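You operate a simulated robot arm through the tools that you are given. There is no shell and no other tool. Be economical: measure what you need, move in short steps, check, and stop when the job is done.

Carry out the task below with a simulated two-armed robot. There is one attempt and no reset: what you move stays moved.

Task
Leave the tester ready for the next shift, regulator at 8 bar.
Fine: seat knob on 1, the brush in the seal drawer; shut the drawer and the plain door.

It is judged by the outcome, as a careful person would: the job done as asked, and still so three seconds after it is handed in. It fails if anything else is knocked over, pushed out of place, dropped, spilled or broken. A push-on lid holds only when it is set on centred and level and pressed home; a screw cap is set on level and turned clockwise until tight.

Robot
Two 7-joint arms with two-finger parallel grippers on one trunk, on a base that drives. Base frame: it is fixed to the floor where the robot stands at the start and does not move with it; the origin is under the middle of the robot, x ahead of it, y to its left, z up. Units: cm, degrees, N and s.
The left shoulder is at the start at [5, 16.8, 120.7], the right one opposite. With the tool pointing down near the work surface each hand reaches from about 10 to 62 cm from the robot's upright axis, wherever it stands, measured 20 degrees to its own side. Places, roughly: ballast lever [190, 60, 60]; cylinder handwheel [-20, -80, 190]; damper knob [160, 70, 190]; extractor switch [150, 60, 190]; gain knob [60, -20, 110]; gas regulator knob [-10, -60, 130]; inside of the seal drawer [90, 20, 70]; lamp test button [70, -10, 120]; main switch [60, -20, 120]; number one clamp arm [140, 30, 110]; number two clamp arm [110, 10, 110]; plain door [40, 20, 50]; pump drain valve [150, 40, 70]; purge button [80, 0, 120]; seal drawer [90, 30, 80]; seat knob [80, 0, 110]. Payload 1.57 kg a hand.
Tool frame (each hand has its own): the origin (TCP) lies between the finger pads and is the grasp point; the fingertips stand 3 cm ahead of it; z points along the fingers, y is the line along which they close. Largest opening 8 cm; finger width 1.7, thickness 1.2; the body of the gripper, 4 by 8.2 cm, starts 8 cm behind the TCP.
Orientation is that of the tool frame in the base frame, as [roll, pitch, yaw] about the fixed x, y, z axes, in that order (R = Rz(yaw) Ry(pitch) Rx(roll)). With the fingers straight down and closing along the base's y, the tool's x points along the base's -x, its y along +y and its z along -z.

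Tools
- The arms move only by the tool step_arm. It takes "left_rows", "right_rows" or both (then of equal length, played together; a hand with none holds still); each is a list of rows, each a list of 3 entries, a list of its own where there are three numbers: the opening, from 0 (shut) to 1 (fully open), then the shift along the base's x, y, z in units of 25 mm (1.0 is 25 mm), then the turn, a rotation vector about the base's x, y, z in units of 6 degrees (1.0 is 6 degrees). In form: [[hand, [dx, dy, dz], [wx, wy, wz]], ...]. A call has 1 to 8 rows; each row shifts and turns the commanded pose from where the row before left it. A call with a number of a shift or a turn outside -1 to 1 is refused whole. A row lasts 0.2 s, in which the tool goes at most 5 cm and 8.6 degrees; a call with a longer step from one row to the next is refused whole, and so is a gripper value outside its range. A pose out of reach is approached as far as the arm can. The call stops where the force on the tool passes 40 N (or 10 N more than at its start, if that is more) or the arm is blocked; 0.2 s more then pass. Each finger travels about 4.5 cm/s and halts on what it meets, pressing with about 43 N; the grip force reading is that of the motor and also rises with nothing between the fingers. The clock runs only during rows and for 0.2 s after the last one: add rows that do not move to give the fingers time. The reply holds the time, the measured pose of the TCP, the force on the tool along the base axes, the opening and the grip force, in the units named above and with some noise, with the torque about the TCP (base axes, N m) and any sound that the robot's microphone picked up.
- Cameras (640 x 400 px; columns grow to the right, rows downward): "scene" is now at [10.13, 1.33, 139.01]; the picture's right is [0.08, -1.00, 0.00], its down [-0.93, -0.07, -0.36] and it looks along [0.36, 0.03, -0.93] (base axes); focal length 214 px, centre (320, 200). "left" rides on the left gripper at [7.2, 0.7, -12.2] in its tool frame; the picture's right is [-0.09, 1.00, 0.00], its down [-0.84, -0.08, -0.54] and it looks along [-0.54, -0.05, 0.84] (tool axes); focal length 238 px, centre (320, 200). "right" rides on the right gripper at [7.2, -0.7, -12.2] in its tool frame; the picture's right is [0.09, 1.00, 0.00], its down [-0.84, 0.08, -0.54] and it looks along [-0.54, 0.05, 0.84] (tool axes); focal length 238 px, centre (320, 200). There is no depth. A picture from a camera that has moved, and an enlarged one, comes with that camera's place and axes in the base frame and with its lens. The place of the scene camera against the robot may be out by one fixed shift of up to 2.5 cm in any direction.
- camera(camera): a new picture of that camera. No time passes.
- slide_trunk(by): slides the trunk up (or, below 0, down) by that many cm; the arms and the scene camera ride with it, the base frame stays. It gives what a move gives, with no picture.
- steer(legs): drives the robot by 1 to 6 legs, each [ahead, left, turn to the left] in cm, cm and degrees, along the robot's own axes; the way and the turn of a leg run together, so that a leg with both is an arc; at most 150 cm and 180 degrees a leg. The arms and the cameras ride along, it lands a little off, and it stops where it bumps. It gives what a move gives.
- head_to(pan, tilt): turns the head with the scene camera to pan (to the left, within 80 degrees either way) and tilt (down, from -29 to 69), counted from straight ahead of the robot. It gives what a move gives.
- enlarge(camera, box): a new picture of the part [left, top, right, bottom] of that camera's present view, enlarged. No time passes.
- close_job(): hands the job in; it is judged then, once.

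Go step by step. Nothing tells you exact positions but the pictures and the camera data: compare them with the known pose of the tool, close in by small moves and look again before you grip or let go. The budget is 120 turns and 88 pictures, counting those below and the enlarged ones. Unless the task says otherwise, let go and move clear before handing in, and close with one line.

The tools are called after "Request:" as a command line: name --argument value ..., lists and objects as JSON in quotes. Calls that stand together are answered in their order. step_arm: Moves the arms, as the interface text tells. Its arguments: {"type":"object","properties":{"left_rows":{"type":"array","items":{"type":"array"}},"right_rows":{"type":"array","items":{"type":"array"}}},"required":[]} The other tools are called the same way: slide_trunk (by) slides the trunk up or down; steer (legs) drives the base; head_to (pan, tilt) turns the head that bears the scene camera; camera (camera) takes a picture; enlarge (camera, box) takes an enlarged picture of a part of a camera's view; close_job () hands the job in.

At the start:

```text
time: 0.0
left_eef_pos: [41.56, 25.55, 99.93]
left_ee_rot: [180.0, -0.1, -180.0]
left_force: [-0.6, -0.6, 0.2]
left_wrist_torque: [0.0, 0.0, -0.01]
left_opening: 7.99
left_gripper_force: 0.0
right_eef_pos: [46.62, -6.41, 99.94]
right_ee_rot: [179.9, 0.0, -180.0]
right_force: [0.7, 0.0, -0.2]
right_wrist_torque: [0.01, 0.05, 0.04]
right_opening: 7.99
right_gripper_force: 0.0
trunk travel left (down, up): [-37.5, 6.8]
robot x, y, heading: [-0.02, -0.14, -0.2]
head pan, tilt: [4.4, 68.8]
```

scene: 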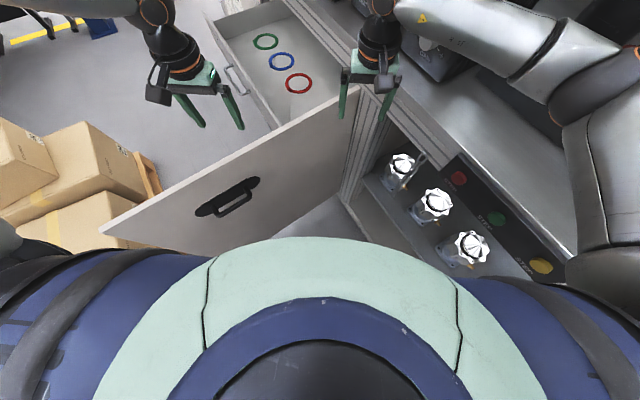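
right: 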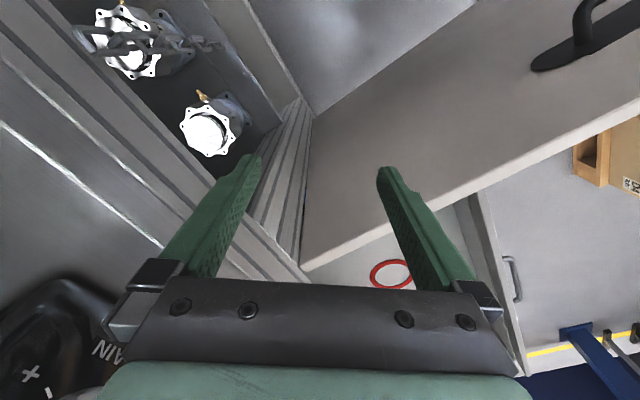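
left: 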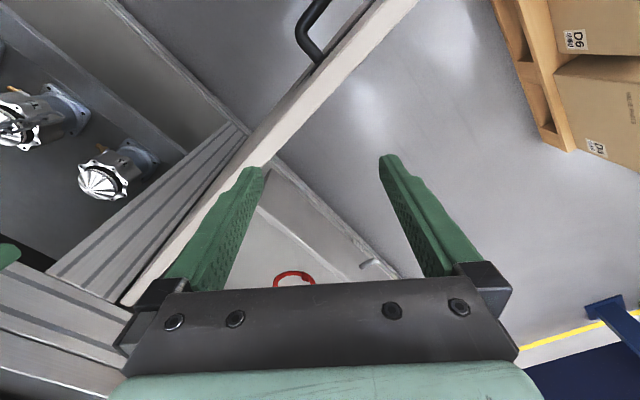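

I see an open door in front of me, an open drawer with rings behind it, and a bench to the right. I'll look around with the head to find the panel, the brush and the regulator.

Request:
head_to --pan 0 --tilt 25

Request:
camera --camera "scene"

Request:
head_to --pan -70 --tilt 15

Request:
camera --camera "scene"

```text
time: 1.1
left_eef_pos: [41.56, 25.45, 99.98]
left_ee_rot: [-180.0, -0.1, -180.0]
left_force: [0.4, -0.3, -0.4]
left_wrist_torque: [0.0, -0.02, -0.01]
left_opening: 8.02
left_gripper_force: 0.0
right_eef_pos: [46.59, -6.3, 100.05]
right_ee_rot: [180.0, 0.0, 180.0]
right_force: [0.1, 0.3, 0.2]
right_wrist_torque: [-0.01, -0.01, 0.0]
right_opening: 8.02
right_gripper_force: 0.0
trunk travel left (down, up): [-37.5, 6.8]
robot x, y, heading: [-0.43, 0.1, -0.0]
head pan, tilt: [0.0, 25.0]
```

```text
84 pictures are left
camera scene: at [13.76, 0.9, 144.95], right [0.0, -1.0, 0.0], down [-0.42, 0.0, -0.91], along [0.91, 0.0, -0.42], focal length 214 px, centre (320, 200)
```

scene: 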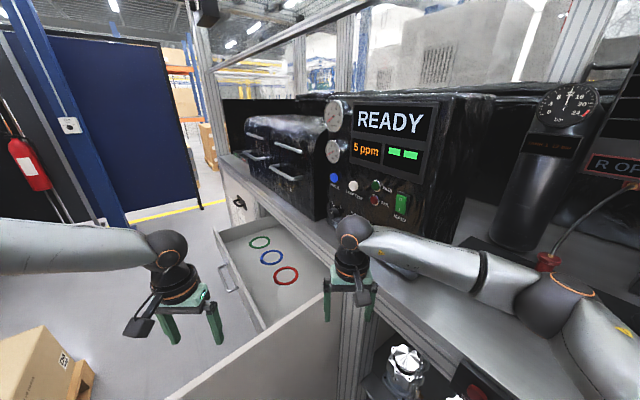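

```text
time: 2.5
left_eef_pos: [41.57, 25.58, 99.95]
left_ee_rot: [-180.0, 0.0, 179.9]
left_force: [-1.0, 0.3, -0.7]
left_wrist_torque: [-0.01, -0.02, -0.01]
left_opening: 8.0
left_gripper_force: 0.0
right_eef_pos: [46.56, -6.33, 99.84]
right_ee_rot: [-180.0, -0.1, -180.0]
right_force: [0.2, -0.7, -0.5]
right_wrist_torque: [0.03, -0.01, 0.01]
right_opening: 7.98
right_gripper_force: 0.1
trunk travel left (down, up): [-37.5, 6.8]
robot x, y, heading: [-0.1, 0.13, -0.0]
head pan, tilt: [-70.0, 15.0]
```

```text
83 pictures are left
camera scene: at [7.75, -7.88, 146.58], right [-0.94, -0.34, 0.0], down [-0.09, 0.24, -0.97], along [0.33, -0.91, -0.26], focal length 214 px, centre (320, 200)
```

scene: 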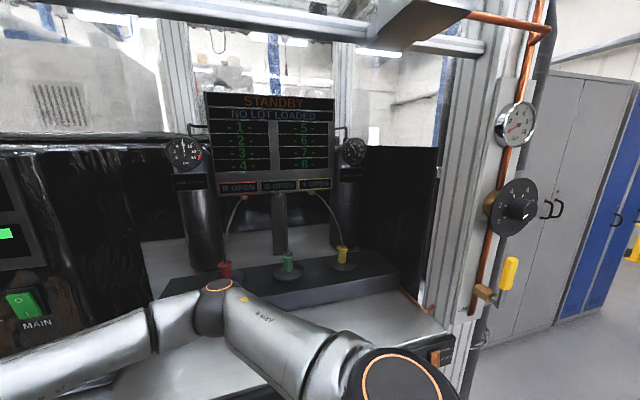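

The regulator knob with a gauge above it is at the right. I'll enlarge the relevant parts.

Request:
enlarge --camera "scene" --box '[460, 80, 580, 320]'

Request:
head_to --pan -8 --tilt 25

Request:
enlarge --camera "scene" --box '[240, 80, 400, 230]'

```text
1.67 times, centred on (520, 200) of scene
camera zoom: at [7.75, -7.88, 146.58], right [-0.94, -0.34, 0.0], down [-0.09, 0.24, -0.97], along [0.33, -0.91, -0.26], focal length 358 px, centre (-13, 200)
```

zoom: 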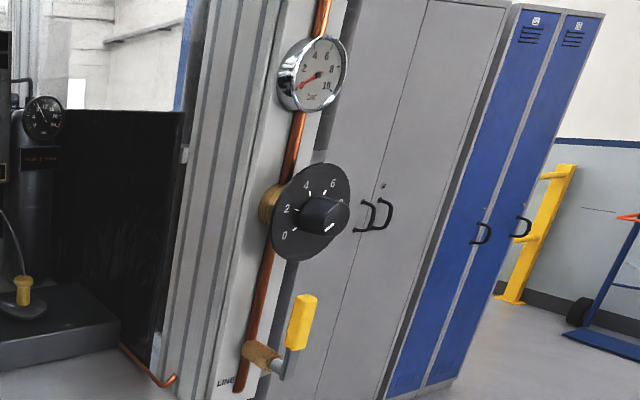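

```text
time: 3.8
left_eef_pos: [41.57, 25.51, 100.08]
left_ee_rot: [180.0, 0.0, 179.9]
left_force: [-0.7, 0.0, 0.4]
left_wrist_torque: [0.0, 0.01, -0.04]
left_opening: 8.01
left_gripper_force: 0.1
right_eef_pos: [46.58, -6.32, 100.0]
right_ee_rot: [-180.0, 0.0, -180.0]
right_force: [0.3, 0.2, 0.2]
right_wrist_torque: [0.03, 0.02, -0.01]
right_opening: 7.98
right_gripper_force: 0.0
trunk travel left (down, up): [-37.5, 6.8]
robot x, y, heading: [0.12, -0.01, 0.3]
head pan, tilt: [-8.0, 25.0]
```

```text
2.67 times, centred on (320, 155) of scene
camera zoom: at [13.67, -0.39, 144.96], right [-0.14, -0.99, 0.0], down [-0.42, 0.06, -0.91], along [0.9, -0.13, -0.42], focal length 572 px, centre (320, 320)
```

zoom: 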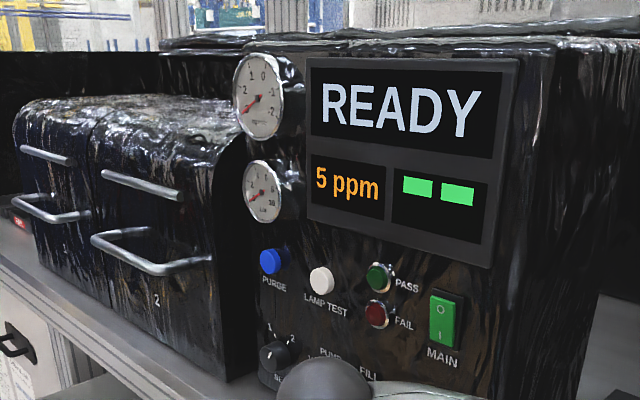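

Next I need the brush; the right arm hides part of the bench. I'll look at the bench from other head angles.

Request:
head_to --pan -40 --tilt 40

Request:
camera --camera "scene"

Request:
head_to --pan 35 --tilt 30

Request:
camera --camera "scene"

```text
time: 4.8
left_eef_pos: [41.56, 25.59, 100.01]
left_ee_rot: [-180.0, 0.0, 180.0]
left_force: [0.3, -0.8, -0.7]
left_wrist_torque: [-0.02, -0.05, 0.04]
left_opening: 7.99
left_gripper_force: 0.0
right_eef_pos: [46.59, -6.36, 99.86]
right_ee_rot: [180.0, 0.0, 179.9]
right_force: [0.1, 0.1, 0.3]
right_wrist_torque: [0.03, 0.0, -0.01]
right_opening: 8.0
right_gripper_force: 0.1
trunk travel left (down, up): [-37.5, 6.8]
robot x, y, heading: [-0.1, 0.19, 0.1]
head pan, tilt: [-40.0, 40.0]
```

```text
80 pictures are left
camera scene: at [11.07, -4.56, 142.63], right [-0.64, -0.77, 0.0], down [-0.49, 0.41, -0.77], along [0.59, -0.49, -0.64], focal length 214 px, centre (320, 200)
```

scene: 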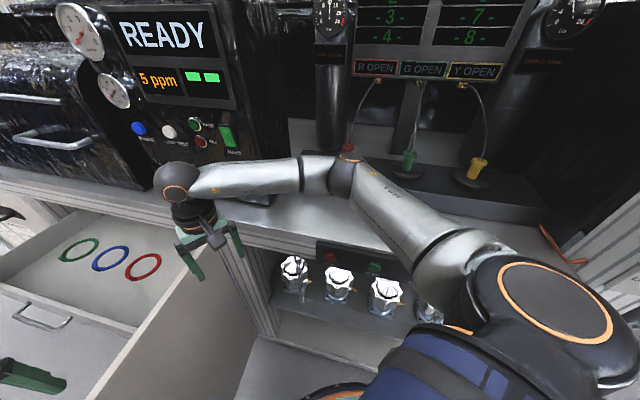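

```text
time: 6.3
left_eef_pos: [41.55, 25.57, 100.08]
left_ee_rot: [180.0, 0.0, -180.0]
left_force: [0.1, 0.4, -0.4]
left_wrist_torque: [0.0, -0.04, 0.0]
left_opening: 7.97
left_gripper_force: 0.1
right_eef_pos: [46.76, -6.32, 99.94]
right_ee_rot: [180.0, 0.0, -180.0]
right_force: [0.2, -0.1, 1.2]
right_wrist_torque: [0.0, 0.01, -0.02]
right_opening: 8.0
right_gripper_force: 0.0
trunk travel left (down, up): [-37.5, 6.8]
robot x, y, heading: [-0.1, -0.11, -0.2]
head pan, tilt: [35.0, 30.0]
```

```text
79 pictures are left
camera scene: at [11.96, 6.08, 144.16], right [0.57, -0.82, 0.0], down [-0.41, -0.29, -0.87], along [0.71, 0.5, -0.5], focal length 214 px, centre (320, 200)
```

scene: 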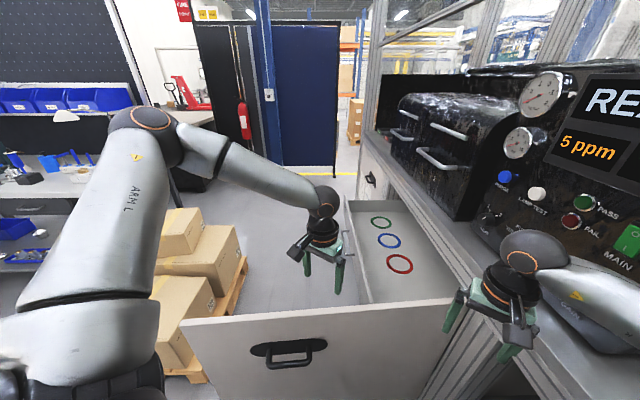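

A second bench is on my left with small items on it. I'll turn the head that way.

Request:
head_to --pan 78 --tilt 22

Request:
camera --camera "scene"

```text
time: 7.4
left_eef_pos: [41.51, 25.59, 100.0]
left_ee_rot: [-179.9, 0.0, 180.0]
left_force: [0.1, 0.2, 0.2]
left_wrist_torque: [0.01, 0.02, 0.0]
left_opening: 7.99
left_gripper_force: 0.2
right_eef_pos: [46.52, -6.29, 99.98]
right_ee_rot: [-179.9, 0.0, -180.0]
right_force: [-0.6, 1.0, -0.4]
right_wrist_torque: [-0.02, -0.02, 0.0]
right_opening: 8.01
right_gripper_force: 0.0
trunk travel left (down, up): [-37.5, 6.8]
robot x, y, heading: [-0.21, -0.01, -0.0]
head pan, tilt: [78.0, 22.0]
```

```text
78 pictures are left
camera scene: at [6.48, 9.98, 145.44], right [0.98, -0.21, 0.0], down [-0.08, -0.37, -0.93], along [0.19, 0.91, -0.37], focal length 214 px, centre (320, 200)
```

scene: 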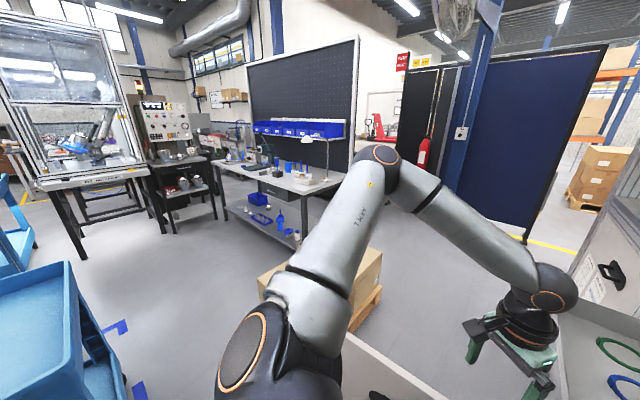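

The left bench is far off; the brush may be hidden behind my right arm. I'll back up a little to get an open view.

Request:
steer --legs '[[-30, 0, 0]]'

Request:
head_to --pan -35 --tilt 30

Request:
camera --camera "scene"

Request:
camera --camera "right"

```text
time: 9.4
left_eef_pos: [11.81, 25.61, 100.06]
left_ee_rot: [180.0, 0.1, -179.9]
left_force: [0.3, 0.3, -0.4]
left_wrist_torque: [0.0, -0.04, -0.02]
left_opening: 7.98
left_gripper_force: 0.0
right_eef_pos: [16.79, -6.18, 100.05]
right_ee_rot: [-180.0, 0.1, -179.9]
right_force: [-0.4, 0.3, 0.2]
right_wrist_torque: [0.02, 0.02, 0.0]
right_opening: 8.02
right_gripper_force: 0.0
trunk travel left (down, up): [-37.5, 6.8]
robot x, y, heading: [-29.74, 0.17, 0.2]
head pan, tilt: [78.0, 22.0]
```

```text
time: 11.3
left_eef_pos: [11.89, 25.66, 100.08]
left_ee_rot: [-180.0, 0.0, -179.9]
left_force: [-0.5, -0.5, 1.1]
left_wrist_torque: [0.03, 0.02, 0.02]
left_opening: 8.0
left_gripper_force: 0.0
right_eef_pos: [16.8, -6.12, 99.97]
right_ee_rot: [180.0, 0.0, -179.8]
right_force: [0.4, -0.3, -0.3]
right_wrist_torque: [-0.02, -0.03, 0.01]
right_opening: 8.0
right_gripper_force: 0.0
trunk travel left (down, up): [-37.5, 6.8]
robot x, y, heading: [-29.65, -0.01, 0.2]
head pan, tilt: [-35.0, 30.0]
```

```text
77 pictures are left
camera scene: at [-17.71, -4.29, 144.16], right [-0.57, -0.82, 0.0], down [-0.41, 0.29, -0.87], along [0.71, -0.49, -0.5], focal length 214 px, centre (320, 200)
```

scene: 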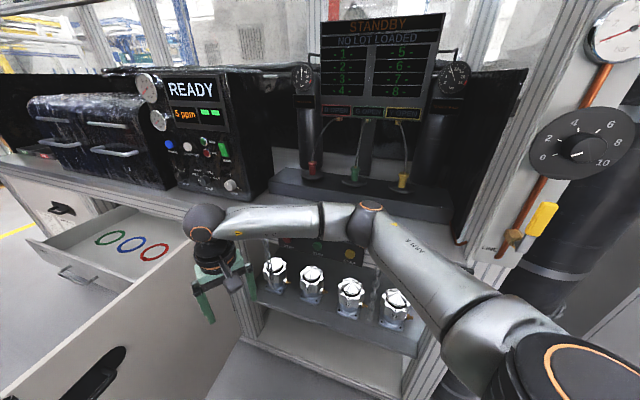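

```text
76 pictures are left
camera right: at [9.64, -6.85, 112.06], right [-0.09, 1.0, 0.0], down [0.84, 0.08, 0.54], along [0.54, 0.05, -0.84], focal length 238 px, centre (320, 200)
```

right: 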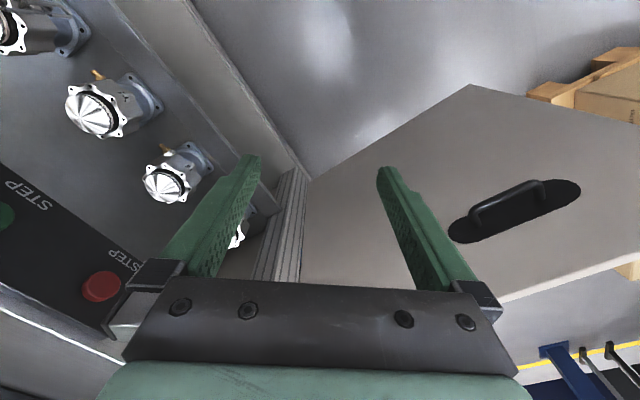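

The bench is now in view. I'll enlarge the tester side and the regulator side.

Request:
enlarge --camera "scene" --box '[500, 80, 640, 220]'

Request:
enlarge --camera "scene" --box '[140, 120, 300, 220]'

Request:
head_to --pan -80 --tilt 30

Request:
camera --camera "scene"

```text
2.86 times, centred on (570, 150) of scene
camera zoom: at [-17.71, -4.29, 144.16], right [-0.57, -0.82, 0.0], down [-0.41, 0.29, -0.87], along [0.71, -0.49, -0.5], focal length 613 px, centre (-394, 343)
```

zoom: 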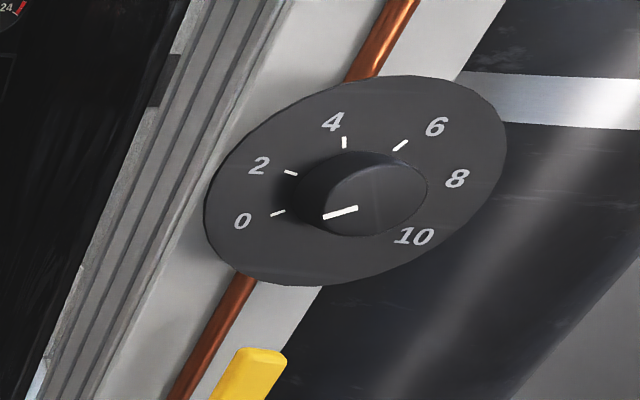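

```text
4.00 times, centred on (220, 170) of scene
camera zoom: at [-17.71, -4.29, 144.16], right [-0.57, -0.82, 0.0], down [-0.41, 0.29, -0.87], along [0.71, -0.49, -0.5], focal length 858 px, centre (720, 320)
```

zoom: 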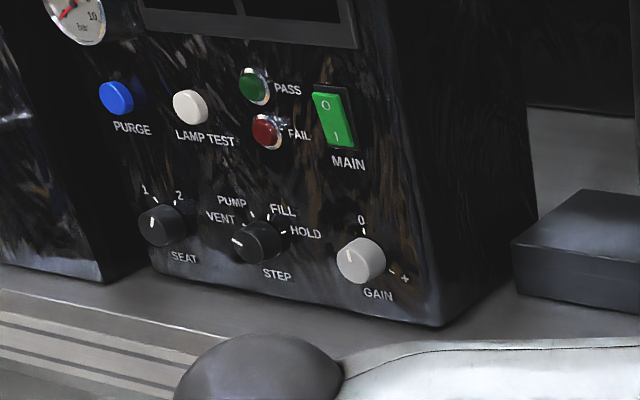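

```text
time: 12.4
left_eef_pos: [11.77, 25.63, 100.01]
left_ee_rot: [180.0, 0.0, -179.9]
left_force: [-0.7, -0.4, -0.6]
left_wrist_torque: [0.0, -0.01, 0.0]
left_opening: 8.0
left_gripper_force: 0.1
right_eef_pos: [16.85, -6.34, 99.96]
right_ee_rot: [180.0, -0.1, -179.9]
right_force: [1.0, -0.1, -0.5]
right_wrist_torque: [0.01, -0.01, -0.03]
right_opening: 8.01
right_gripper_force: 0.0
trunk travel left (down, up): [-37.5, 6.8]
robot x, y, heading: [-29.34, 0.32, -0.1]
head pan, tilt: [-80.0, 30.0]
```

```text
73 pictures are left
camera scene: at [-23.54, -8.02, 144.16], right [-0.98, -0.18, 0.0], down [-0.09, 0.49, -0.87], along [0.15, -0.85, -0.5], focal length 214 px, centre (320, 200)
```

scene: 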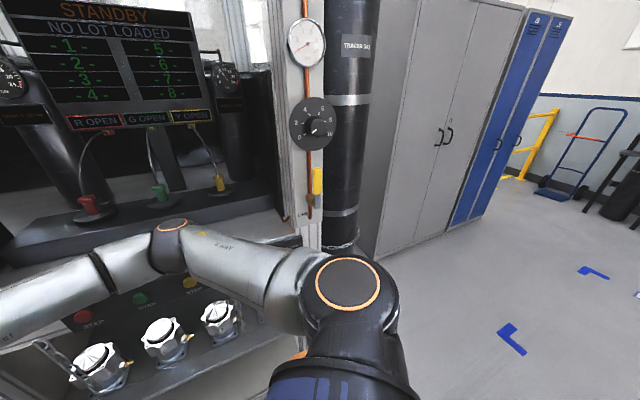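

The regulator knob points near 0–1 and the seat knob needs a closer look. The brush is still not seen; I'll look left and down, then turn to look behind.

Request:
head_to --pan 80 --tilt 35

Request:
camera --camera "scene"

Request:
head_to --pan 15 --tilt 35

Request:
camera --camera "scene"

```text
time: 14.9
left_eef_pos: [11.78, 25.61, 99.99]
left_ee_rot: [180.0, 0.0, -179.9]
left_force: [0.2, 0.4, 0.0]
left_wrist_torque: [0.01, 0.02, -0.03]
left_opening: 7.99
left_gripper_force: 0.1
right_eef_pos: [16.88, -6.19, 99.97]
right_ee_rot: [-180.0, -0.1, -179.9]
right_force: [0.0, 0.4, -0.1]
right_wrist_torque: [-0.03, 0.01, 0.0]
right_opening: 8.01
right_gripper_force: 0.0
trunk travel left (down, up): [-37.5, 6.8]
robot x, y, heading: [-29.82, -0.04, 0.1]
head pan, tilt: [80.0, 35.0]
```

```text
72 pictures are left
camera scene: at [-23.62, 9.55, 143.38], right [0.99, -0.17, 0.0], down [-0.1, -0.56, -0.82], along [0.14, 0.81, -0.57], focal length 214 px, centre (320, 200)
```

scene: 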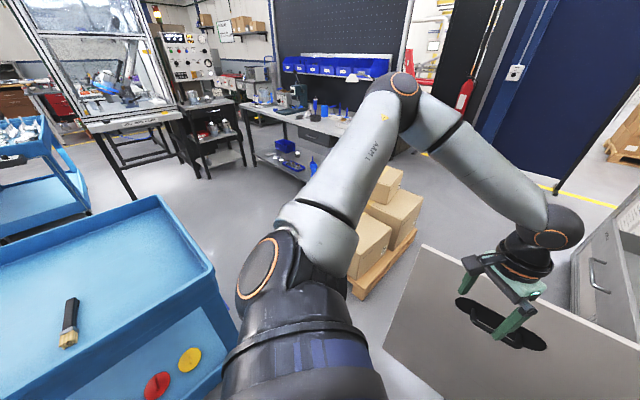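

```text
time: 16.3
left_eef_pos: [11.84, 25.65, 99.94]
left_ee_rot: [-180.0, 0.0, -179.9]
left_force: [0.9, 0.2, -0.1]
left_wrist_torque: [0.0, 0.04, -0.01]
left_opening: 8.0
left_gripper_force: 0.1
right_eef_pos: [17.06, -6.32, 100.06]
right_ee_rot: [180.0, 0.1, -180.0]
right_force: [-0.4, 0.3, 0.1]
right_wrist_torque: [0.0, 0.01, 0.0]
right_opening: 7.99
right_gripper_force: 0.0
trunk travel left (down, up): [-37.5, 6.8]
robot x, y, heading: [-29.72, 0.07, 0.1]
head pan, tilt: [15.0, 35.0]
```

```text
71 pictures are left
camera scene: at [-16.63, 3.18, 143.38], right [0.26, -0.97, 0.0], down [-0.55, -0.15, -0.82], along [0.79, 0.21, -0.57], focal length 214 px, centre (320, 200)
```

scene: 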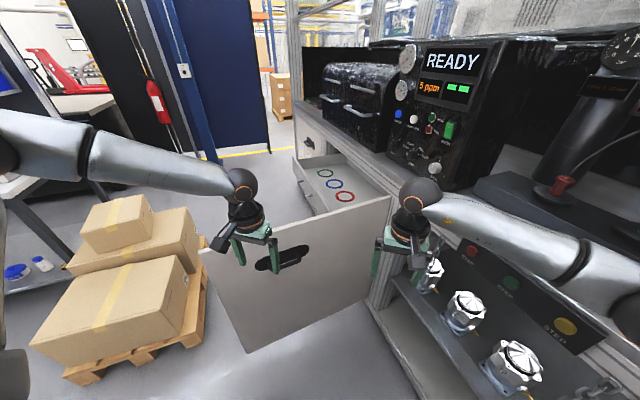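

The brush lies in the blue trolley tray, around (-91, 53, 78) by my estimate. I'll turn left to face it and look again before approaching.

Request:
steer --legs '[[0, 0, 99]]'

Request:
head_to --pan 25 --tilt 40

Request:
camera --camera "scene"

```text
time: 20.8
left_eef_pos: [-60.64, 37.71, 100.04]
left_ee_rot: [-180.0, 0.0, -82.2]
left_force: [-0.4, 1.0, 0.6]
left_wrist_torque: [0.04, -0.03, 0.0]
left_opening: 7.98
left_gripper_force: 0.0
right_eef_pos: [-29.79, 46.98, 100.03]
right_ee_rot: [180.0, 0.1, -82.2]
right_force: [0.1, -0.9, 0.2]
right_wrist_torque: [0.01, 0.01, 0.01]
right_opening: 8.01
right_gripper_force: 0.1
trunk travel left (down, up): [-37.5, 6.8]
robot x, y, heading: [-30.01, -0.07, 97.8]
head pan, tilt: [15.0, 35.0]
```

```text
time: 21.5
left_eef_pos: [-60.61, 37.69, 100.0]
left_ee_rot: [180.0, 0.0, -82.2]
left_force: [0.8, 0.3, -0.8]
left_wrist_torque: [0.0, -0.01, -0.02]
left_opening: 8.02
left_gripper_force: 0.1
right_eef_pos: [-29.64, 46.84, 99.89]
right_ee_rot: [179.9, 0.0, -82.2]
right_force: [0.1, -0.2, 0.3]
right_wrist_torque: [0.02, 0.02, 0.04]
right_opening: 8.0
right_gripper_force: 0.0
trunk travel left (down, up): [-37.5, 6.8]
robot x, y, heading: [-29.73, 0.33, 97.6]
head pan, tilt: [25.0, 40.0]
```

```text
70 pictures are left
camera scene: at [-34.28, 11.98, 142.62], right [0.84, 0.54, 0.0], down [0.35, -0.54, -0.77], along [-0.41, 0.64, -0.64], focal length 214 px, centre (320, 200)
```

scene: 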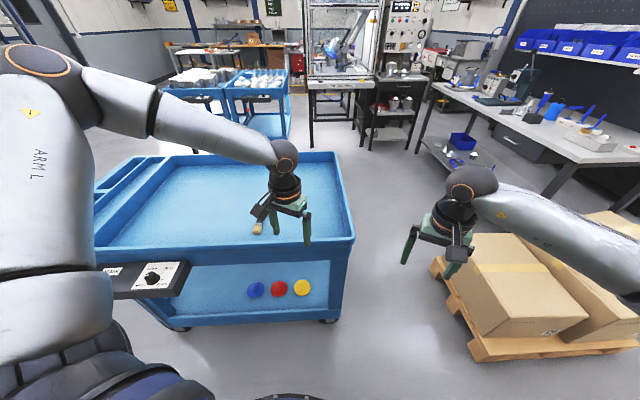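

The brush is at about (-91, 54, 78) near the trolley's middle-left; a knob box sticks out of the trolley's front left that I must avoid. I'll drive nearer, approaching from its right.

Request:
steer --legs '[[15.4, 24, 0], [0, 0, 12]]'

Request:
camera --camera "scene"

Request:
camera --camera "left"

```text
time: 25.0
left_eef_pos: [-93.66, 42.47, 100.0]
left_ee_rot: [179.9, 0.0, -70.3]
left_force: [0.0, 0.1, -0.8]
left_wrist_torque: [0.02, 0.03, 0.01]
left_opening: 7.99
left_gripper_force: 0.1
right_eef_pos: [-65.24, 57.78, 100.12]
right_ee_rot: [179.9, 0.0, -70.5]
right_force: [-0.5, 0.8, 0.5]
right_wrist_torque: [0.01, 0.0, -0.02]
right_opening: 8.01
right_gripper_force: 0.0
trunk travel left (down, up): [-37.5, 6.8]
robot x, y, heading: [-55.66, 11.79, 109.8]
head pan, tilt: [25.0, 40.0]
```

```text
69 pictures are left
camera scene: at [-62.36, 22.54, 142.62], right [0.71, 0.7, 0.0], down [0.45, -0.46, -0.77], along [-0.54, 0.55, -0.64], focal length 214 px, centre (320, 200)
```

scene: 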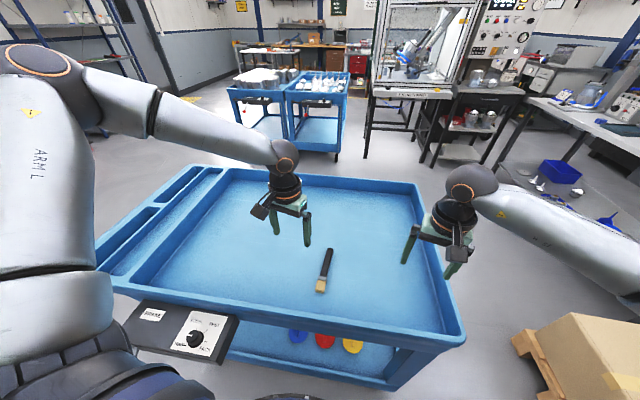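

```text
68 pictures are left
camera left: at [-91.89, 35.52, 112.22], right [-0.97, -0.25, 0.0], down [-0.21, 0.81, 0.54], along [-0.13, 0.53, -0.84], focal length 238 px, centre (320, 200)
```

left: 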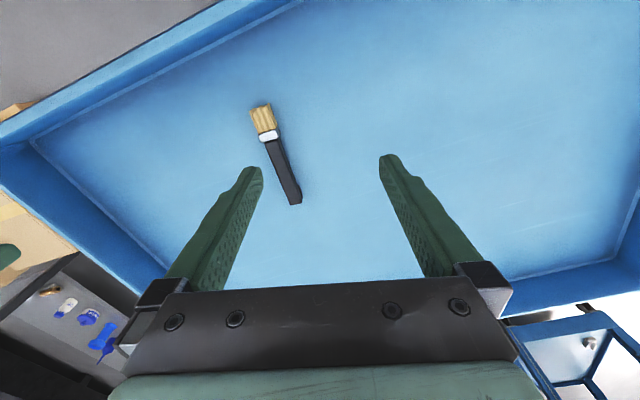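

The brush handle's middle is at about (-90.5, 52, 80), lying along bearing 120°. I'll move the left hand above it, turning 10° so the fingers close across the handle.

Request:
step_arm --left_rows '[[0.6, [0.32, 0.95, -1], [0, 0, 0.45]], [0.6, [0.32, 0.95, -1], [0, 0, 0.45]], [0.6, [0.32, 0.95, -1], [0, 0, 0.45]], [0.6, [0.32, 0.95, -1], [0, 0, 0.35]]]'

Request:
camera --camera "left"

```text
time: 26.0
left_eef_pos: [-92.02, 48.12, 92.71]
left_ee_rot: [-180.0, 0.0, -60.2]
left_force: [-0.2, -0.2, 0.3]
left_wrist_torque: [-0.01, 0.0, -0.02]
left_opening: 4.77
left_gripper_force: 0.1
left hand out of reach, approached as far as the arm can: row 3, 4
right_eef_pos: [-65.28, 57.88, 99.91]
right_ee_rot: [-179.9, 0.1, -70.4]
right_force: [0.3, -0.1, 0.3]
right_wrist_torque: [-0.01, 0.03, 0.0]
right_opening: 8.01
right_gripper_force: 0.0
trunk travel left (down, up): [-37.5, 6.8]
robot x, y, heading: [-55.43, 11.53, 109.7]
head pan, tilt: [25.0, 40.0]
```

```text
67 pictures are left
camera left: at [-89.04, 41.72, 104.89], right [-0.91, -0.42, 0.0], down [-0.35, 0.76, 0.54], along [-0.22, 0.49, -0.84], focal length 238 px, centre (320, 200)
```

left: 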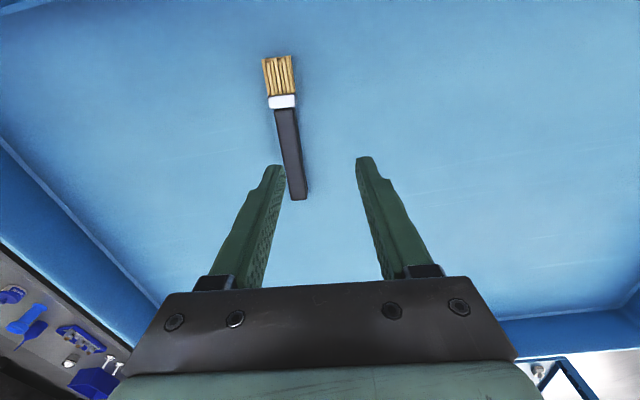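

The arm ran short of reach, so I'll drive a little closer, to the right of the box.

Request:
steer --legs '[[6, -3, 0]]'

Request:
camera --camera "left"

```text
time: 27.0
left_eef_pos: [-91.35, 54.92, 92.7]
left_ee_rot: [-179.9, 0.0, -60.2]
left_force: [1.5, -0.2, -0.2]
left_wrist_torque: [-0.03, -0.02, 0.0]
left_opening: 4.82
left_gripper_force: 0.1
right_eef_pos: [-64.43, 64.43, 99.96]
right_ee_rot: [-180.0, 0.0, -70.4]
right_force: [-0.5, -0.4, -0.3]
right_wrist_torque: [-0.01, -0.03, -0.01]
right_opening: 8.0
right_gripper_force: 0.0
trunk travel left (down, up): [-37.5, 6.8]
robot x, y, heading: [-54.76, 18.56, 109.7]
head pan, tilt: [25.0, 40.0]
```

```text
66 pictures are left
camera left: at [-88.27, 48.39, 104.89], right [-0.91, -0.42, 0.0], down [-0.35, 0.76, 0.54], along [-0.23, 0.49, -0.84], focal length 238 px, centre (320, 200)
```

left: 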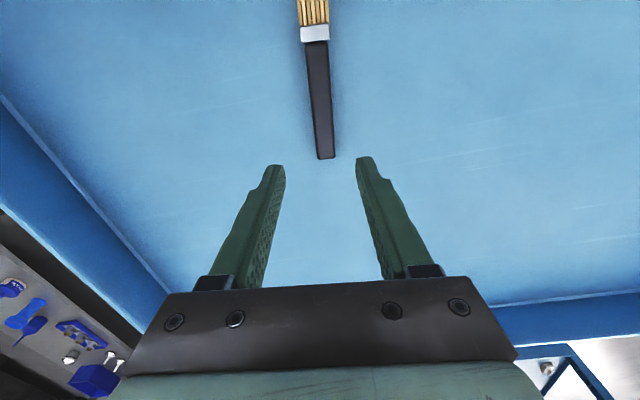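

The handle's middle works out to (-90, 52, 79). I'll shift the hand over it and check where it lands.

Request:
step_arm --left_rows '[[0.6, [0.26, -0.58, -0.4], [0, 0, 0]], [0.6, [0.26, -0.58, -0.4], [0, 0, 0]], [0.6, [0, 0, 0], [0, 0, 0]]]'

Request:
camera --camera "left"

```text
time: 27.8
left_eef_pos: [-89.96, 51.85, 90.7]
left_ee_rot: [-179.9, 0.1, -60.1]
left_force: [-0.4, -0.2, 0.2]
left_wrist_torque: [-0.03, 0.0, 0.03]
left_opening: 4.8
left_gripper_force: 0.0
right_eef_pos: [-64.53, 64.44, 100.13]
right_ee_rot: [180.0, 0.0, -70.5]
right_force: [-0.3, -0.2, 0.3]
right_wrist_torque: [0.03, -0.01, 0.01]
right_opening: 8.02
right_gripper_force: 0.0
trunk travel left (down, up): [-37.5, 6.8]
robot x, y, heading: [-54.47, 18.51, 109.9]
head pan, tilt: [25.0, 40.0]
```

```text
65 pictures are left
camera left: at [-86.95, 45.44, 102.91], right [-0.91, -0.42, 0.0], down [-0.35, 0.76, 0.54], along [-0.23, 0.49, -0.84], focal length 238 px, centre (320, 200)
```

left: 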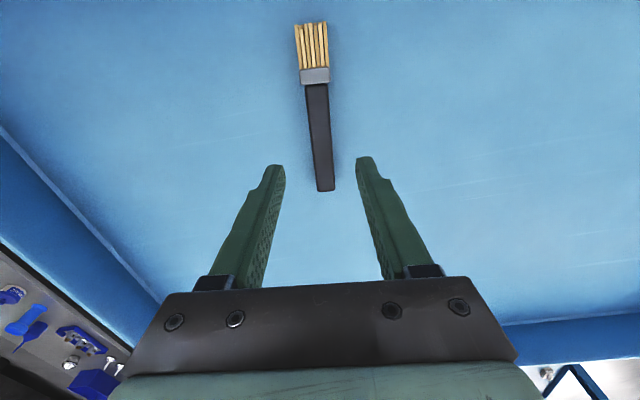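

The hand is centred over the handle. Descending straight down.

Request:
step_arm --left_rows '[[0.6, [0, 0, -0.9], [0, 0, 0]], [0.6, [0, 0, -0.9], [0, 0, 0]], [0.6, [0, 0, -0.8], [0, 0, 0]], [0.6, [0, 0, -0.6], [0, 0, 0]], [0.6, [0, 0, 0], [0, 0, 0]]]'

Request:
camera --camera "left"

```text
time: 29.0
left_eef_pos: [-91.78, 48.76, 86.38]
left_ee_rot: [-180.0, 0.0, -60.3]
left_force: [-0.5, 0.5, -0.5]
left_wrist_torque: [-0.02, 0.03, 0.0]
left_opening: 4.82
left_gripper_force: 0.1
left hand out of reach, approached as far as the arm can: row 1, 2, 3, 4
right_eef_pos: [-64.43, 64.39, 99.95]
right_ee_rot: [180.0, 0.0, -70.4]
right_force: [0.3, 0.1, 0.4]
right_wrist_torque: [0.0, 0.0, 0.01]
right_opening: 7.99
right_gripper_force: 0.0
trunk travel left (down, up): [-37.5, 6.8]
robot x, y, heading: [-55.23, 18.44, 110.0]
head pan, tilt: [25.0, 40.0]
```

```text
64 pictures are left
camera left: at [-88.69, 42.34, 98.59], right [-0.91, -0.42, 0.0], down [-0.35, 0.76, 0.54], along [-0.22, 0.49, -0.84], focal length 238 px, centre (320, 200)
```

left: 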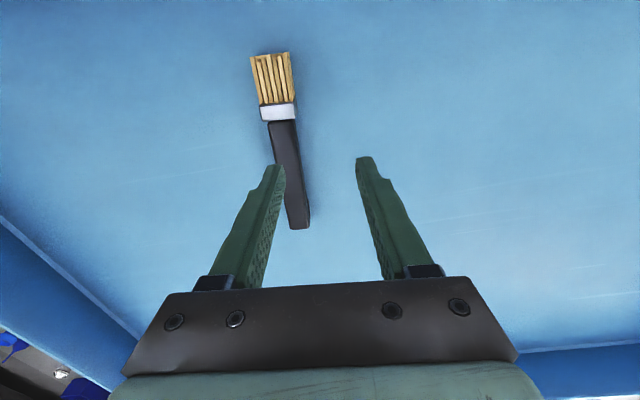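

The arm runs out of reach going down, so I'll raise both hands and lower the trunk instead.

Request:
step_arm --left_rows '[[0.6, [0, 0, 1], [0, 0, 0]], [0.6, [0, 0, 1], [0, 0, 0]], [0.6, [0, 0, 1], [0, 0, 0]], [0.6, [0, 0, 1], [0, 0, 0]]]' --right_rows '[[1, [0, 0, 1], [0, 0, 0]], [1, [0, 0, 1], [0, 0, 0]], [1, [0, 0, 1], [0, 0, 0]], [1, [0, 0, 1], [0, 0, 0]]]'

Request:
slide_trunk --by -10

```text
time: 30.0
left_eef_pos: [-91.54, 48.65, 96.51]
left_ee_rot: [-179.9, 0.0, -60.2]
left_force: [-0.8, 0.3, 0.2]
left_wrist_torque: [0.03, 0.05, -0.01]
left_opening: 4.82
left_gripper_force: 0.0
right_eef_pos: [-64.49, 64.45, 110.09]
right_ee_rot: [-180.0, -0.1, -70.4]
right_force: [-0.5, -0.2, -0.3]
right_wrist_torque: [0.01, 0.0, 0.01]
right_opening: 8.01
right_gripper_force: 0.2
trunk travel left (down, up): [-37.5, 6.8]
robot x, y, heading: [-55.02, 18.7, 109.6]
head pan, tilt: [25.0, 40.0]
```

```text
time: 31.3
left_eef_pos: [-91.61, 48.89, 86.42]
left_ee_rot: [-180.0, 0.0, -60.2]
left_force: [-0.3, 0.4, 0.6]
left_wrist_torque: [0.01, 0.01, 0.0]
left_opening: 4.81
left_gripper_force: 0.1
right_eef_pos: [-64.44, 64.46, 99.91]
right_ee_rot: [-179.9, 0.0, -70.4]
right_force: [-0.3, -0.5, -0.1]
right_wrist_torque: [-0.01, 0.03, 0.03]
right_opening: 8.04
right_gripper_force: 0.2
trunk travel left (down, up): [-27.5, 16.8]
robot x, y, heading: [-54.87, 18.45, 109.6]
head pan, tilt: [25.0, 40.0]
```

Now I'll move back over the handle at this height, then lower partway.

Request:
step_arm --left_rows '[[0.6, [0.32, 0.62, 0], [0, 0, 0]], [0.6, [0.32, 0.62, 0], [0, 0, 0]], [0.6, [0, 0, -0.4], [0, 0, 0]], [0.6, [0, 0, -0.4], [0, 0, 0]], [0.6, [0, 0, 0], [0, 0, 0]]]'

Request:
camera --camera "left"

```text
time: 32.5
left_eef_pos: [-90.12, 51.92, 84.51]
left_ee_rot: [-180.0, 0.0, -60.1]
left_force: [-0.1, -0.7, -0.7]
left_wrist_torque: [-0.01, -0.01, 0.02]
left_opening: 4.78
left_gripper_force: 0.0
right_eef_pos: [-64.5, 64.46, 99.98]
right_ee_rot: [180.0, -0.1, -70.4]
right_force: [0.1, 0.4, -0.6]
right_wrist_torque: [0.03, 0.02, 0.0]
right_opening: 8.0
right_gripper_force: 0.1
trunk travel left (down, up): [-27.5, 16.8]
robot x, y, heading: [-54.75, 18.31, 109.9]
head pan, tilt: [25.0, 40.0]
```

```text
63 pictures are left
camera left: at [-87.11, 45.44, 96.65], right [-0.91, -0.42, 0.0], down [-0.35, 0.76, 0.54], along [-0.22, 0.49, -0.84], focal length 238 px, centre (320, 200)
```

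left: 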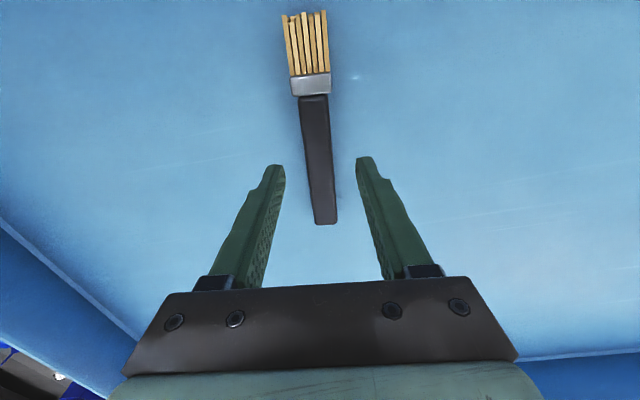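

Well centred. I'll lower gently toward the tray floor and stop on touch.

Request:
step_arm --left_rows '[[0.6, [0, 0, -0.4], [0, 0, 0]], [0.6, [0, 0, -0.3], [0, 0, 0]], [0.6, [0, 0, -0.15], [0, 0, 0]], [0.6, [0, 0, 0], [0, 0, 0]]]'

Request:
camera --camera "left"

```text
time: 33.5
left_eef_pos: [-90.06, 51.89, 82.17]
left_ee_rot: [-179.9, 0.0, -60.3]
left_force: [-0.2, 0.3, -0.8]
left_wrist_torque: [-0.01, -0.01, 0.04]
left_opening: 4.78
left_gripper_force: 0.0
right_eef_pos: [-64.64, 64.32, 99.94]
right_ee_rot: [-180.0, 0.0, -70.4]
right_force: [0.6, 0.2, 0.6]
right_wrist_torque: [-0.01, -0.01, -0.01]
right_opening: 7.99
right_gripper_force: 0.0
trunk travel left (down, up): [-27.5, 16.8]
robot x, y, heading: [-54.81, 18.59, 109.7]
head pan, tilt: [25.0, 40.0]
```

```text
62 pictures are left
camera left: at [-87.06, 45.44, 94.52], right [-0.91, -0.42, 0.0], down [-0.35, 0.76, 0.54], along [-0.22, 0.49, -0.84], focal length 238 px, centre (320, 200)
```

left: 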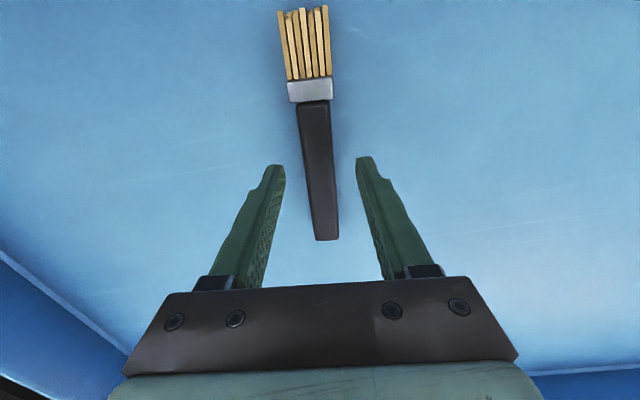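

The handle top is near z=79.9 and the tips are at 79.2. A touch lower, then close.

Request:
step_arm --left_rows '[[0.6, [0, 0, -0.12], [0, 0, 0]], [0.6, [0, 0, -0.12], [0, 0, 0]], [0.6, [0, 0, 0], [0, 0, 0]]]'

```text
time: 34.3
left_eef_pos: [-90.12, 51.92, 81.64]
left_ee_rot: [-180.0, 0.0, -60.2]
left_force: [0.2, 0.5, 0.1]
left_wrist_torque: [0.0, 0.0, -0.03]
left_opening: 4.81
left_gripper_force: 0.1
right_eef_pos: [-64.52, 64.38, 99.9]
right_ee_rot: [180.0, -0.1, -70.4]
right_force: [0.9, 0.7, 0.9]
right_wrist_torque: [0.0, 0.01, -0.05]
right_opening: 8.02
right_gripper_force: 0.0
trunk travel left (down, up): [-27.5, 16.8]
robot x, y, heading: [-54.77, 18.25, 109.6]
head pan, tilt: [25.0, 40.0]
```

Request:
step_arm --left_rows '[[0.6, [0, 0, -0.15], [0, 0, 0]], [0.6, [0, 0, -0.1], [0, 0, 0]], [0, [0, 0, 0], [0, 0, 0]], [0, [0, 0, 0], [0, 0, 0]], [0, [0, 0, 0], [0, 0, 0]], [0, [0, 0, 0], [0, 0, 0]], [0, [0, 0, 0], [0, 0, 0]]]'

Request:
camera --camera "left"

```text
time: 35.9
left_eef_pos: [-89.99, 51.94, 80.98]
left_ee_rot: [180.0, 0.0, -60.2]
left_force: [0.2, 0.2, 0.1]
left_wrist_torque: [0.12, 0.01, 0.0]
left_opening: 2.06
left_gripper_force: 34.5
right_eef_pos: [-64.53, 64.4, 100.04]
right_ee_rot: [180.0, 0.0, -70.4]
right_force: [-0.2, -0.5, 1.1]
right_wrist_torque: [0.01, 0.02, 0.0]
right_opening: 8.0
right_gripper_force: 0.1
trunk travel left (down, up): [-27.5, 16.8]
robot x, y, heading: [-54.66, 18.85, 109.6]
head pan, tilt: [25.0, 40.0]
```

```text
61 pictures are left
camera left: at [-87.05, 45.45, 93.29], right [-0.91, -0.42, 0.0], down [-0.35, 0.76, 0.54], along [-0.23, 0.49, -0.84], focal length 238 px, centre (320, 200)
```

left: 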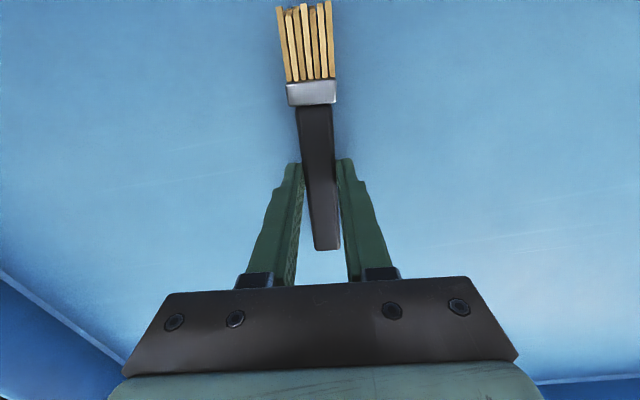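

The handle is gripped (opening 2.06 cm). I'll lift it and check that it holds.

Request:
step_arm --left_rows '[[0, [0, 0, 0.6], [0, 0, 0]], [0, [0, 0, 1], [0, 0, 0]], [0, [0, 0, 1], [0, 0, 0]], [0, [0, 0, 1], [0, 0, 0]], [0, [0, 0, 1], [0, 0, 0]], [0, [0, 0, 0], [0, 0, 0]]]'

Request:
slide_trunk --by 10

Request:
camera --camera "left"

```text
time: 37.3
left_eef_pos: [-89.93, 51.95, 92.6]
left_ee_rot: [180.0, 0.1, -60.2]
left_force: [-0.2, 0.9, 0.0]
left_wrist_torque: [-0.01, 0.0, -0.01]
left_opening: 2.06
left_gripper_force: 34.5
right_eef_pos: [-64.52, 64.46, 100.0]
right_ee_rot: [180.0, 0.0, -70.4]
right_force: [0.5, 1.5, -0.1]
right_wrist_torque: [0.01, -0.02, -0.03]
right_opening: 8.0
right_gripper_force: 0.0
trunk travel left (down, up): [-27.5, 16.8]
robot x, y, heading: [-55.08, 18.66, 109.4]
head pan, tilt: [25.0, 40.0]
```

```text
time: 38.6
left_eef_pos: [-90.05, 51.83, 102.54]
left_ee_rot: [-180.0, 0.0, -60.2]
left_force: [-0.1, 0.2, -1.3]
left_wrist_torque: [0.0, 0.01, -0.01]
left_opening: 2.08
left_gripper_force: 34.1
right_eef_pos: [-64.45, 64.38, 109.92]
right_ee_rot: [180.0, 0.1, -70.4]
right_force: [-0.7, -1.1, -0.3]
right_wrist_torque: [0.03, 0.04, -0.01]
right_opening: 7.98
right_gripper_force: 0.1
trunk travel left (down, up): [-37.5, 6.8]
robot x, y, heading: [-54.74, 18.56, 109.5]
head pan, tilt: [25.0, 40.0]
```

```text
60 pictures are left
camera left: at [-87.11, 45.44, 114.72], right [-0.91, -0.42, 0.0], down [-0.35, 0.76, 0.54], along [-0.22, 0.49, -0.84], focal length 238 px, centre (320, 200)
```

left: 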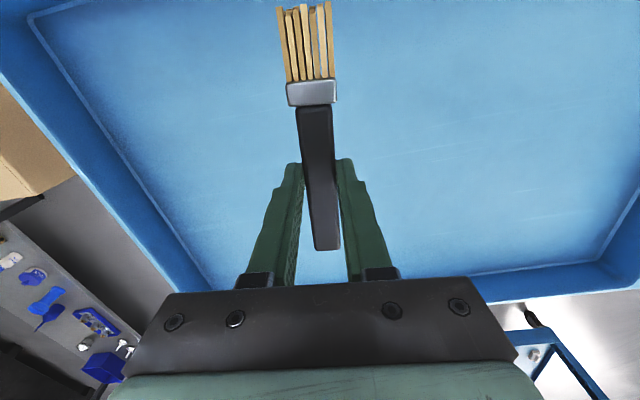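

The brush is secure. I'll back away from the trolley the way I came and turn to face the door squarely, then measure the door and drawer.

Request:
steer --legs '[[-25.8, -17.1, 0], [0, 0, -71]]'

Request:
head_to --pan 0 --tilt 40

Request:
camera --camera "scene"

```text
time: 43.9
left_eef_pos: [-9.68, 44.12, 102.45]
left_ee_rot: [-180.0, -0.1, -131.5]
left_force: [0.3, -0.3, 0.3]
left_wrist_torque: [-0.02, -0.01, 0.03]
left_opening: 2.07
left_gripper_force: 34.0
right_eef_pos: [10.48, 23.88, 110.11]
right_ee_rot: [-180.0, 0.1, -141.6]
right_force: [-0.4, 0.1, -0.2]
right_wrist_torque: [0.01, -0.01, -0.02]
right_opening: 8.0
right_gripper_force: 0.1
trunk travel left (down, up): [-37.5, 6.8]
robot x, y, heading: [-30.06, -0.04, 38.0]
head pan, tilt: [25.0, 40.0]
```

```text
time: 44.8
left_eef_pos: [-9.63, 44.04, 102.6]
left_ee_rot: [-179.9, 0.1, -131.4]
left_force: [0.1, 0.1, -1.0]
left_wrist_torque: [0.03, -0.01, 0.0]
left_opening: 2.08
left_gripper_force: 34.2
right_eef_pos: [10.47, 23.87, 109.97]
right_ee_rot: [179.9, 0.0, -141.8]
right_force: [-0.2, -0.1, -1.2]
right_wrist_torque: [0.02, -0.01, -0.01]
right_opening: 7.98
right_gripper_force: 0.1
trunk travel left (down, up): [-37.5, 6.8]
robot x, y, heading: [-30.05, -0.0, 38.3]
head pan, tilt: [0.0, 40.0]
```

```text
59 pictures are left
camera scene: at [-19.62, 8.65, 142.62], right [0.62, -0.78, 0.0], down [-0.5, -0.4, -0.77], along [0.6, 0.48, -0.64], focal length 214 px, centre (320, 200)
```

scene: 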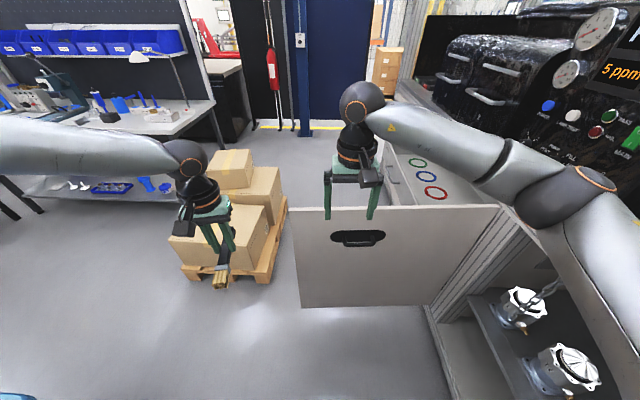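

The door (top at roughly z 88) stands open at 90° and bars the way to the drawer front. I plan to hook its free top corner with the right hand and swing it wider; first I'll drive so the right hand is above that corner.

Request:
steer --legs '[[24, 14, 0]]'

Request:
camera --camera "right"

Request:
camera --camera "scene"

```text
time: 46.7
left_eef_pos: [0.47, 70.03, 102.54]
left_ee_rot: [-179.9, 0.0, -131.5]
left_force: [0.8, 0.2, -0.3]
left_wrist_torque: [0.02, -0.01, 0.01]
left_opening: 2.07
left_gripper_force: 34.6
right_eef_pos: [20.62, 49.8, 109.92]
right_ee_rot: [180.0, 0.0, -141.5]
right_force: [0.2, -0.1, -0.5]
right_wrist_torque: [0.0, 0.02, 0.0]
right_opening: 7.99
right_gripper_force: 0.0
trunk travel left (down, up): [-37.5, 6.8]
robot x, y, heading: [-19.66, 26.22, 38.9]
head pan, tilt: [0.0, 40.0]
```

```text
58 pictures are left
camera right: at [15.32, 44.94, 122.02], right [-0.69, 0.72, 0.0], down [0.61, 0.58, 0.54], along [0.39, 0.37, -0.84], focal length 238 px, centre (320, 200)
```

right: 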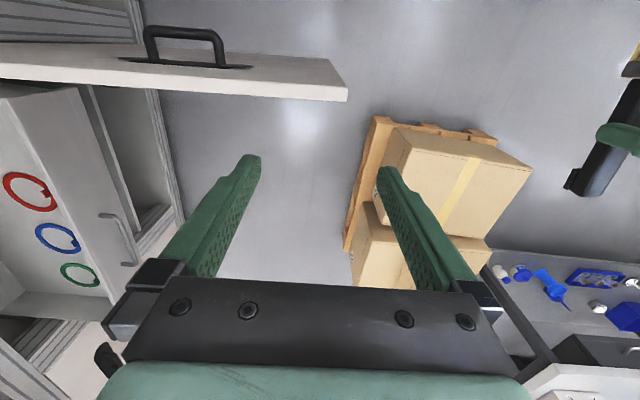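

```text
57 pictures are left
camera scene: at [-9.42, 34.55, 142.61], right [0.62, -0.78, 0.0], down [-0.5, -0.4, -0.77], along [0.6, 0.48, -0.64], focal length 214 px, centre (320, 200)
```

scene: 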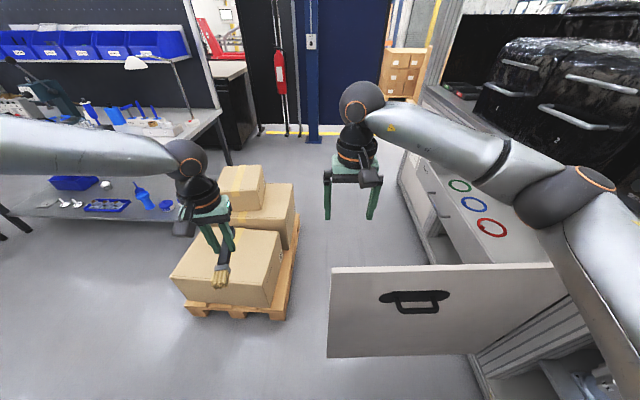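

The door's free top corner is at about (16.4, 50.5, 92) and the right hand is just beyond it. I'll place the open fingers behind the door, lower part way and look.

Request:
step_arm --right_rows '[[1, [0.95, -0.55, 0], [0, 0, 0]], [1, [0.95, -0.55, 0], [0, 0, 0]], [1, [0, 0, -1], [0, 0, 0]], [1, [0, 0, -1], [0, 0, 0]], [1, [0, 0, -1], [0, 0, 0]], [1, [0, 0, 0], [0, 0, 0]]]'

Request:
camera --camera "right"

```text
time: 48.1
left_eef_pos: [0.53, 69.95, 102.56]
left_ee_rot: [179.9, 0.1, -131.3]
left_force: [0.7, -0.3, 0.0]
left_wrist_torque: [-0.01, -0.05, 0.02]
left_opening: 2.1
left_gripper_force: 34.1
right_eef_pos: [25.27, 47.07, 102.44]
right_ee_rot: [180.0, 0.1, -141.6]
right_force: [-0.6, 0.4, -0.3]
right_wrist_torque: [-0.03, 0.03, 0.01]
right_opening: 8.0
right_gripper_force: 0.1
trunk travel left (down, up): [-37.5, 6.8]
robot x, y, heading: [-19.99, 26.2, 38.5]
head pan, tilt: [0.0, 40.0]
```

```text
56 pictures are left
camera right: at [19.96, 42.13, 114.53], right [-0.69, 0.72, 0.0], down [0.61, 0.58, 0.54], along [0.39, 0.37, -0.84], focal length 238 px, centre (320, 200)
```

right: 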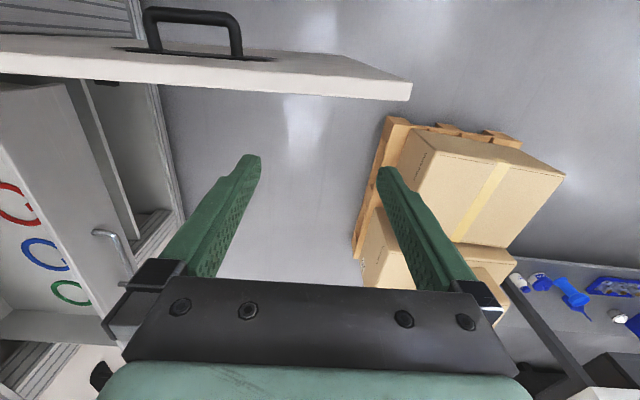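

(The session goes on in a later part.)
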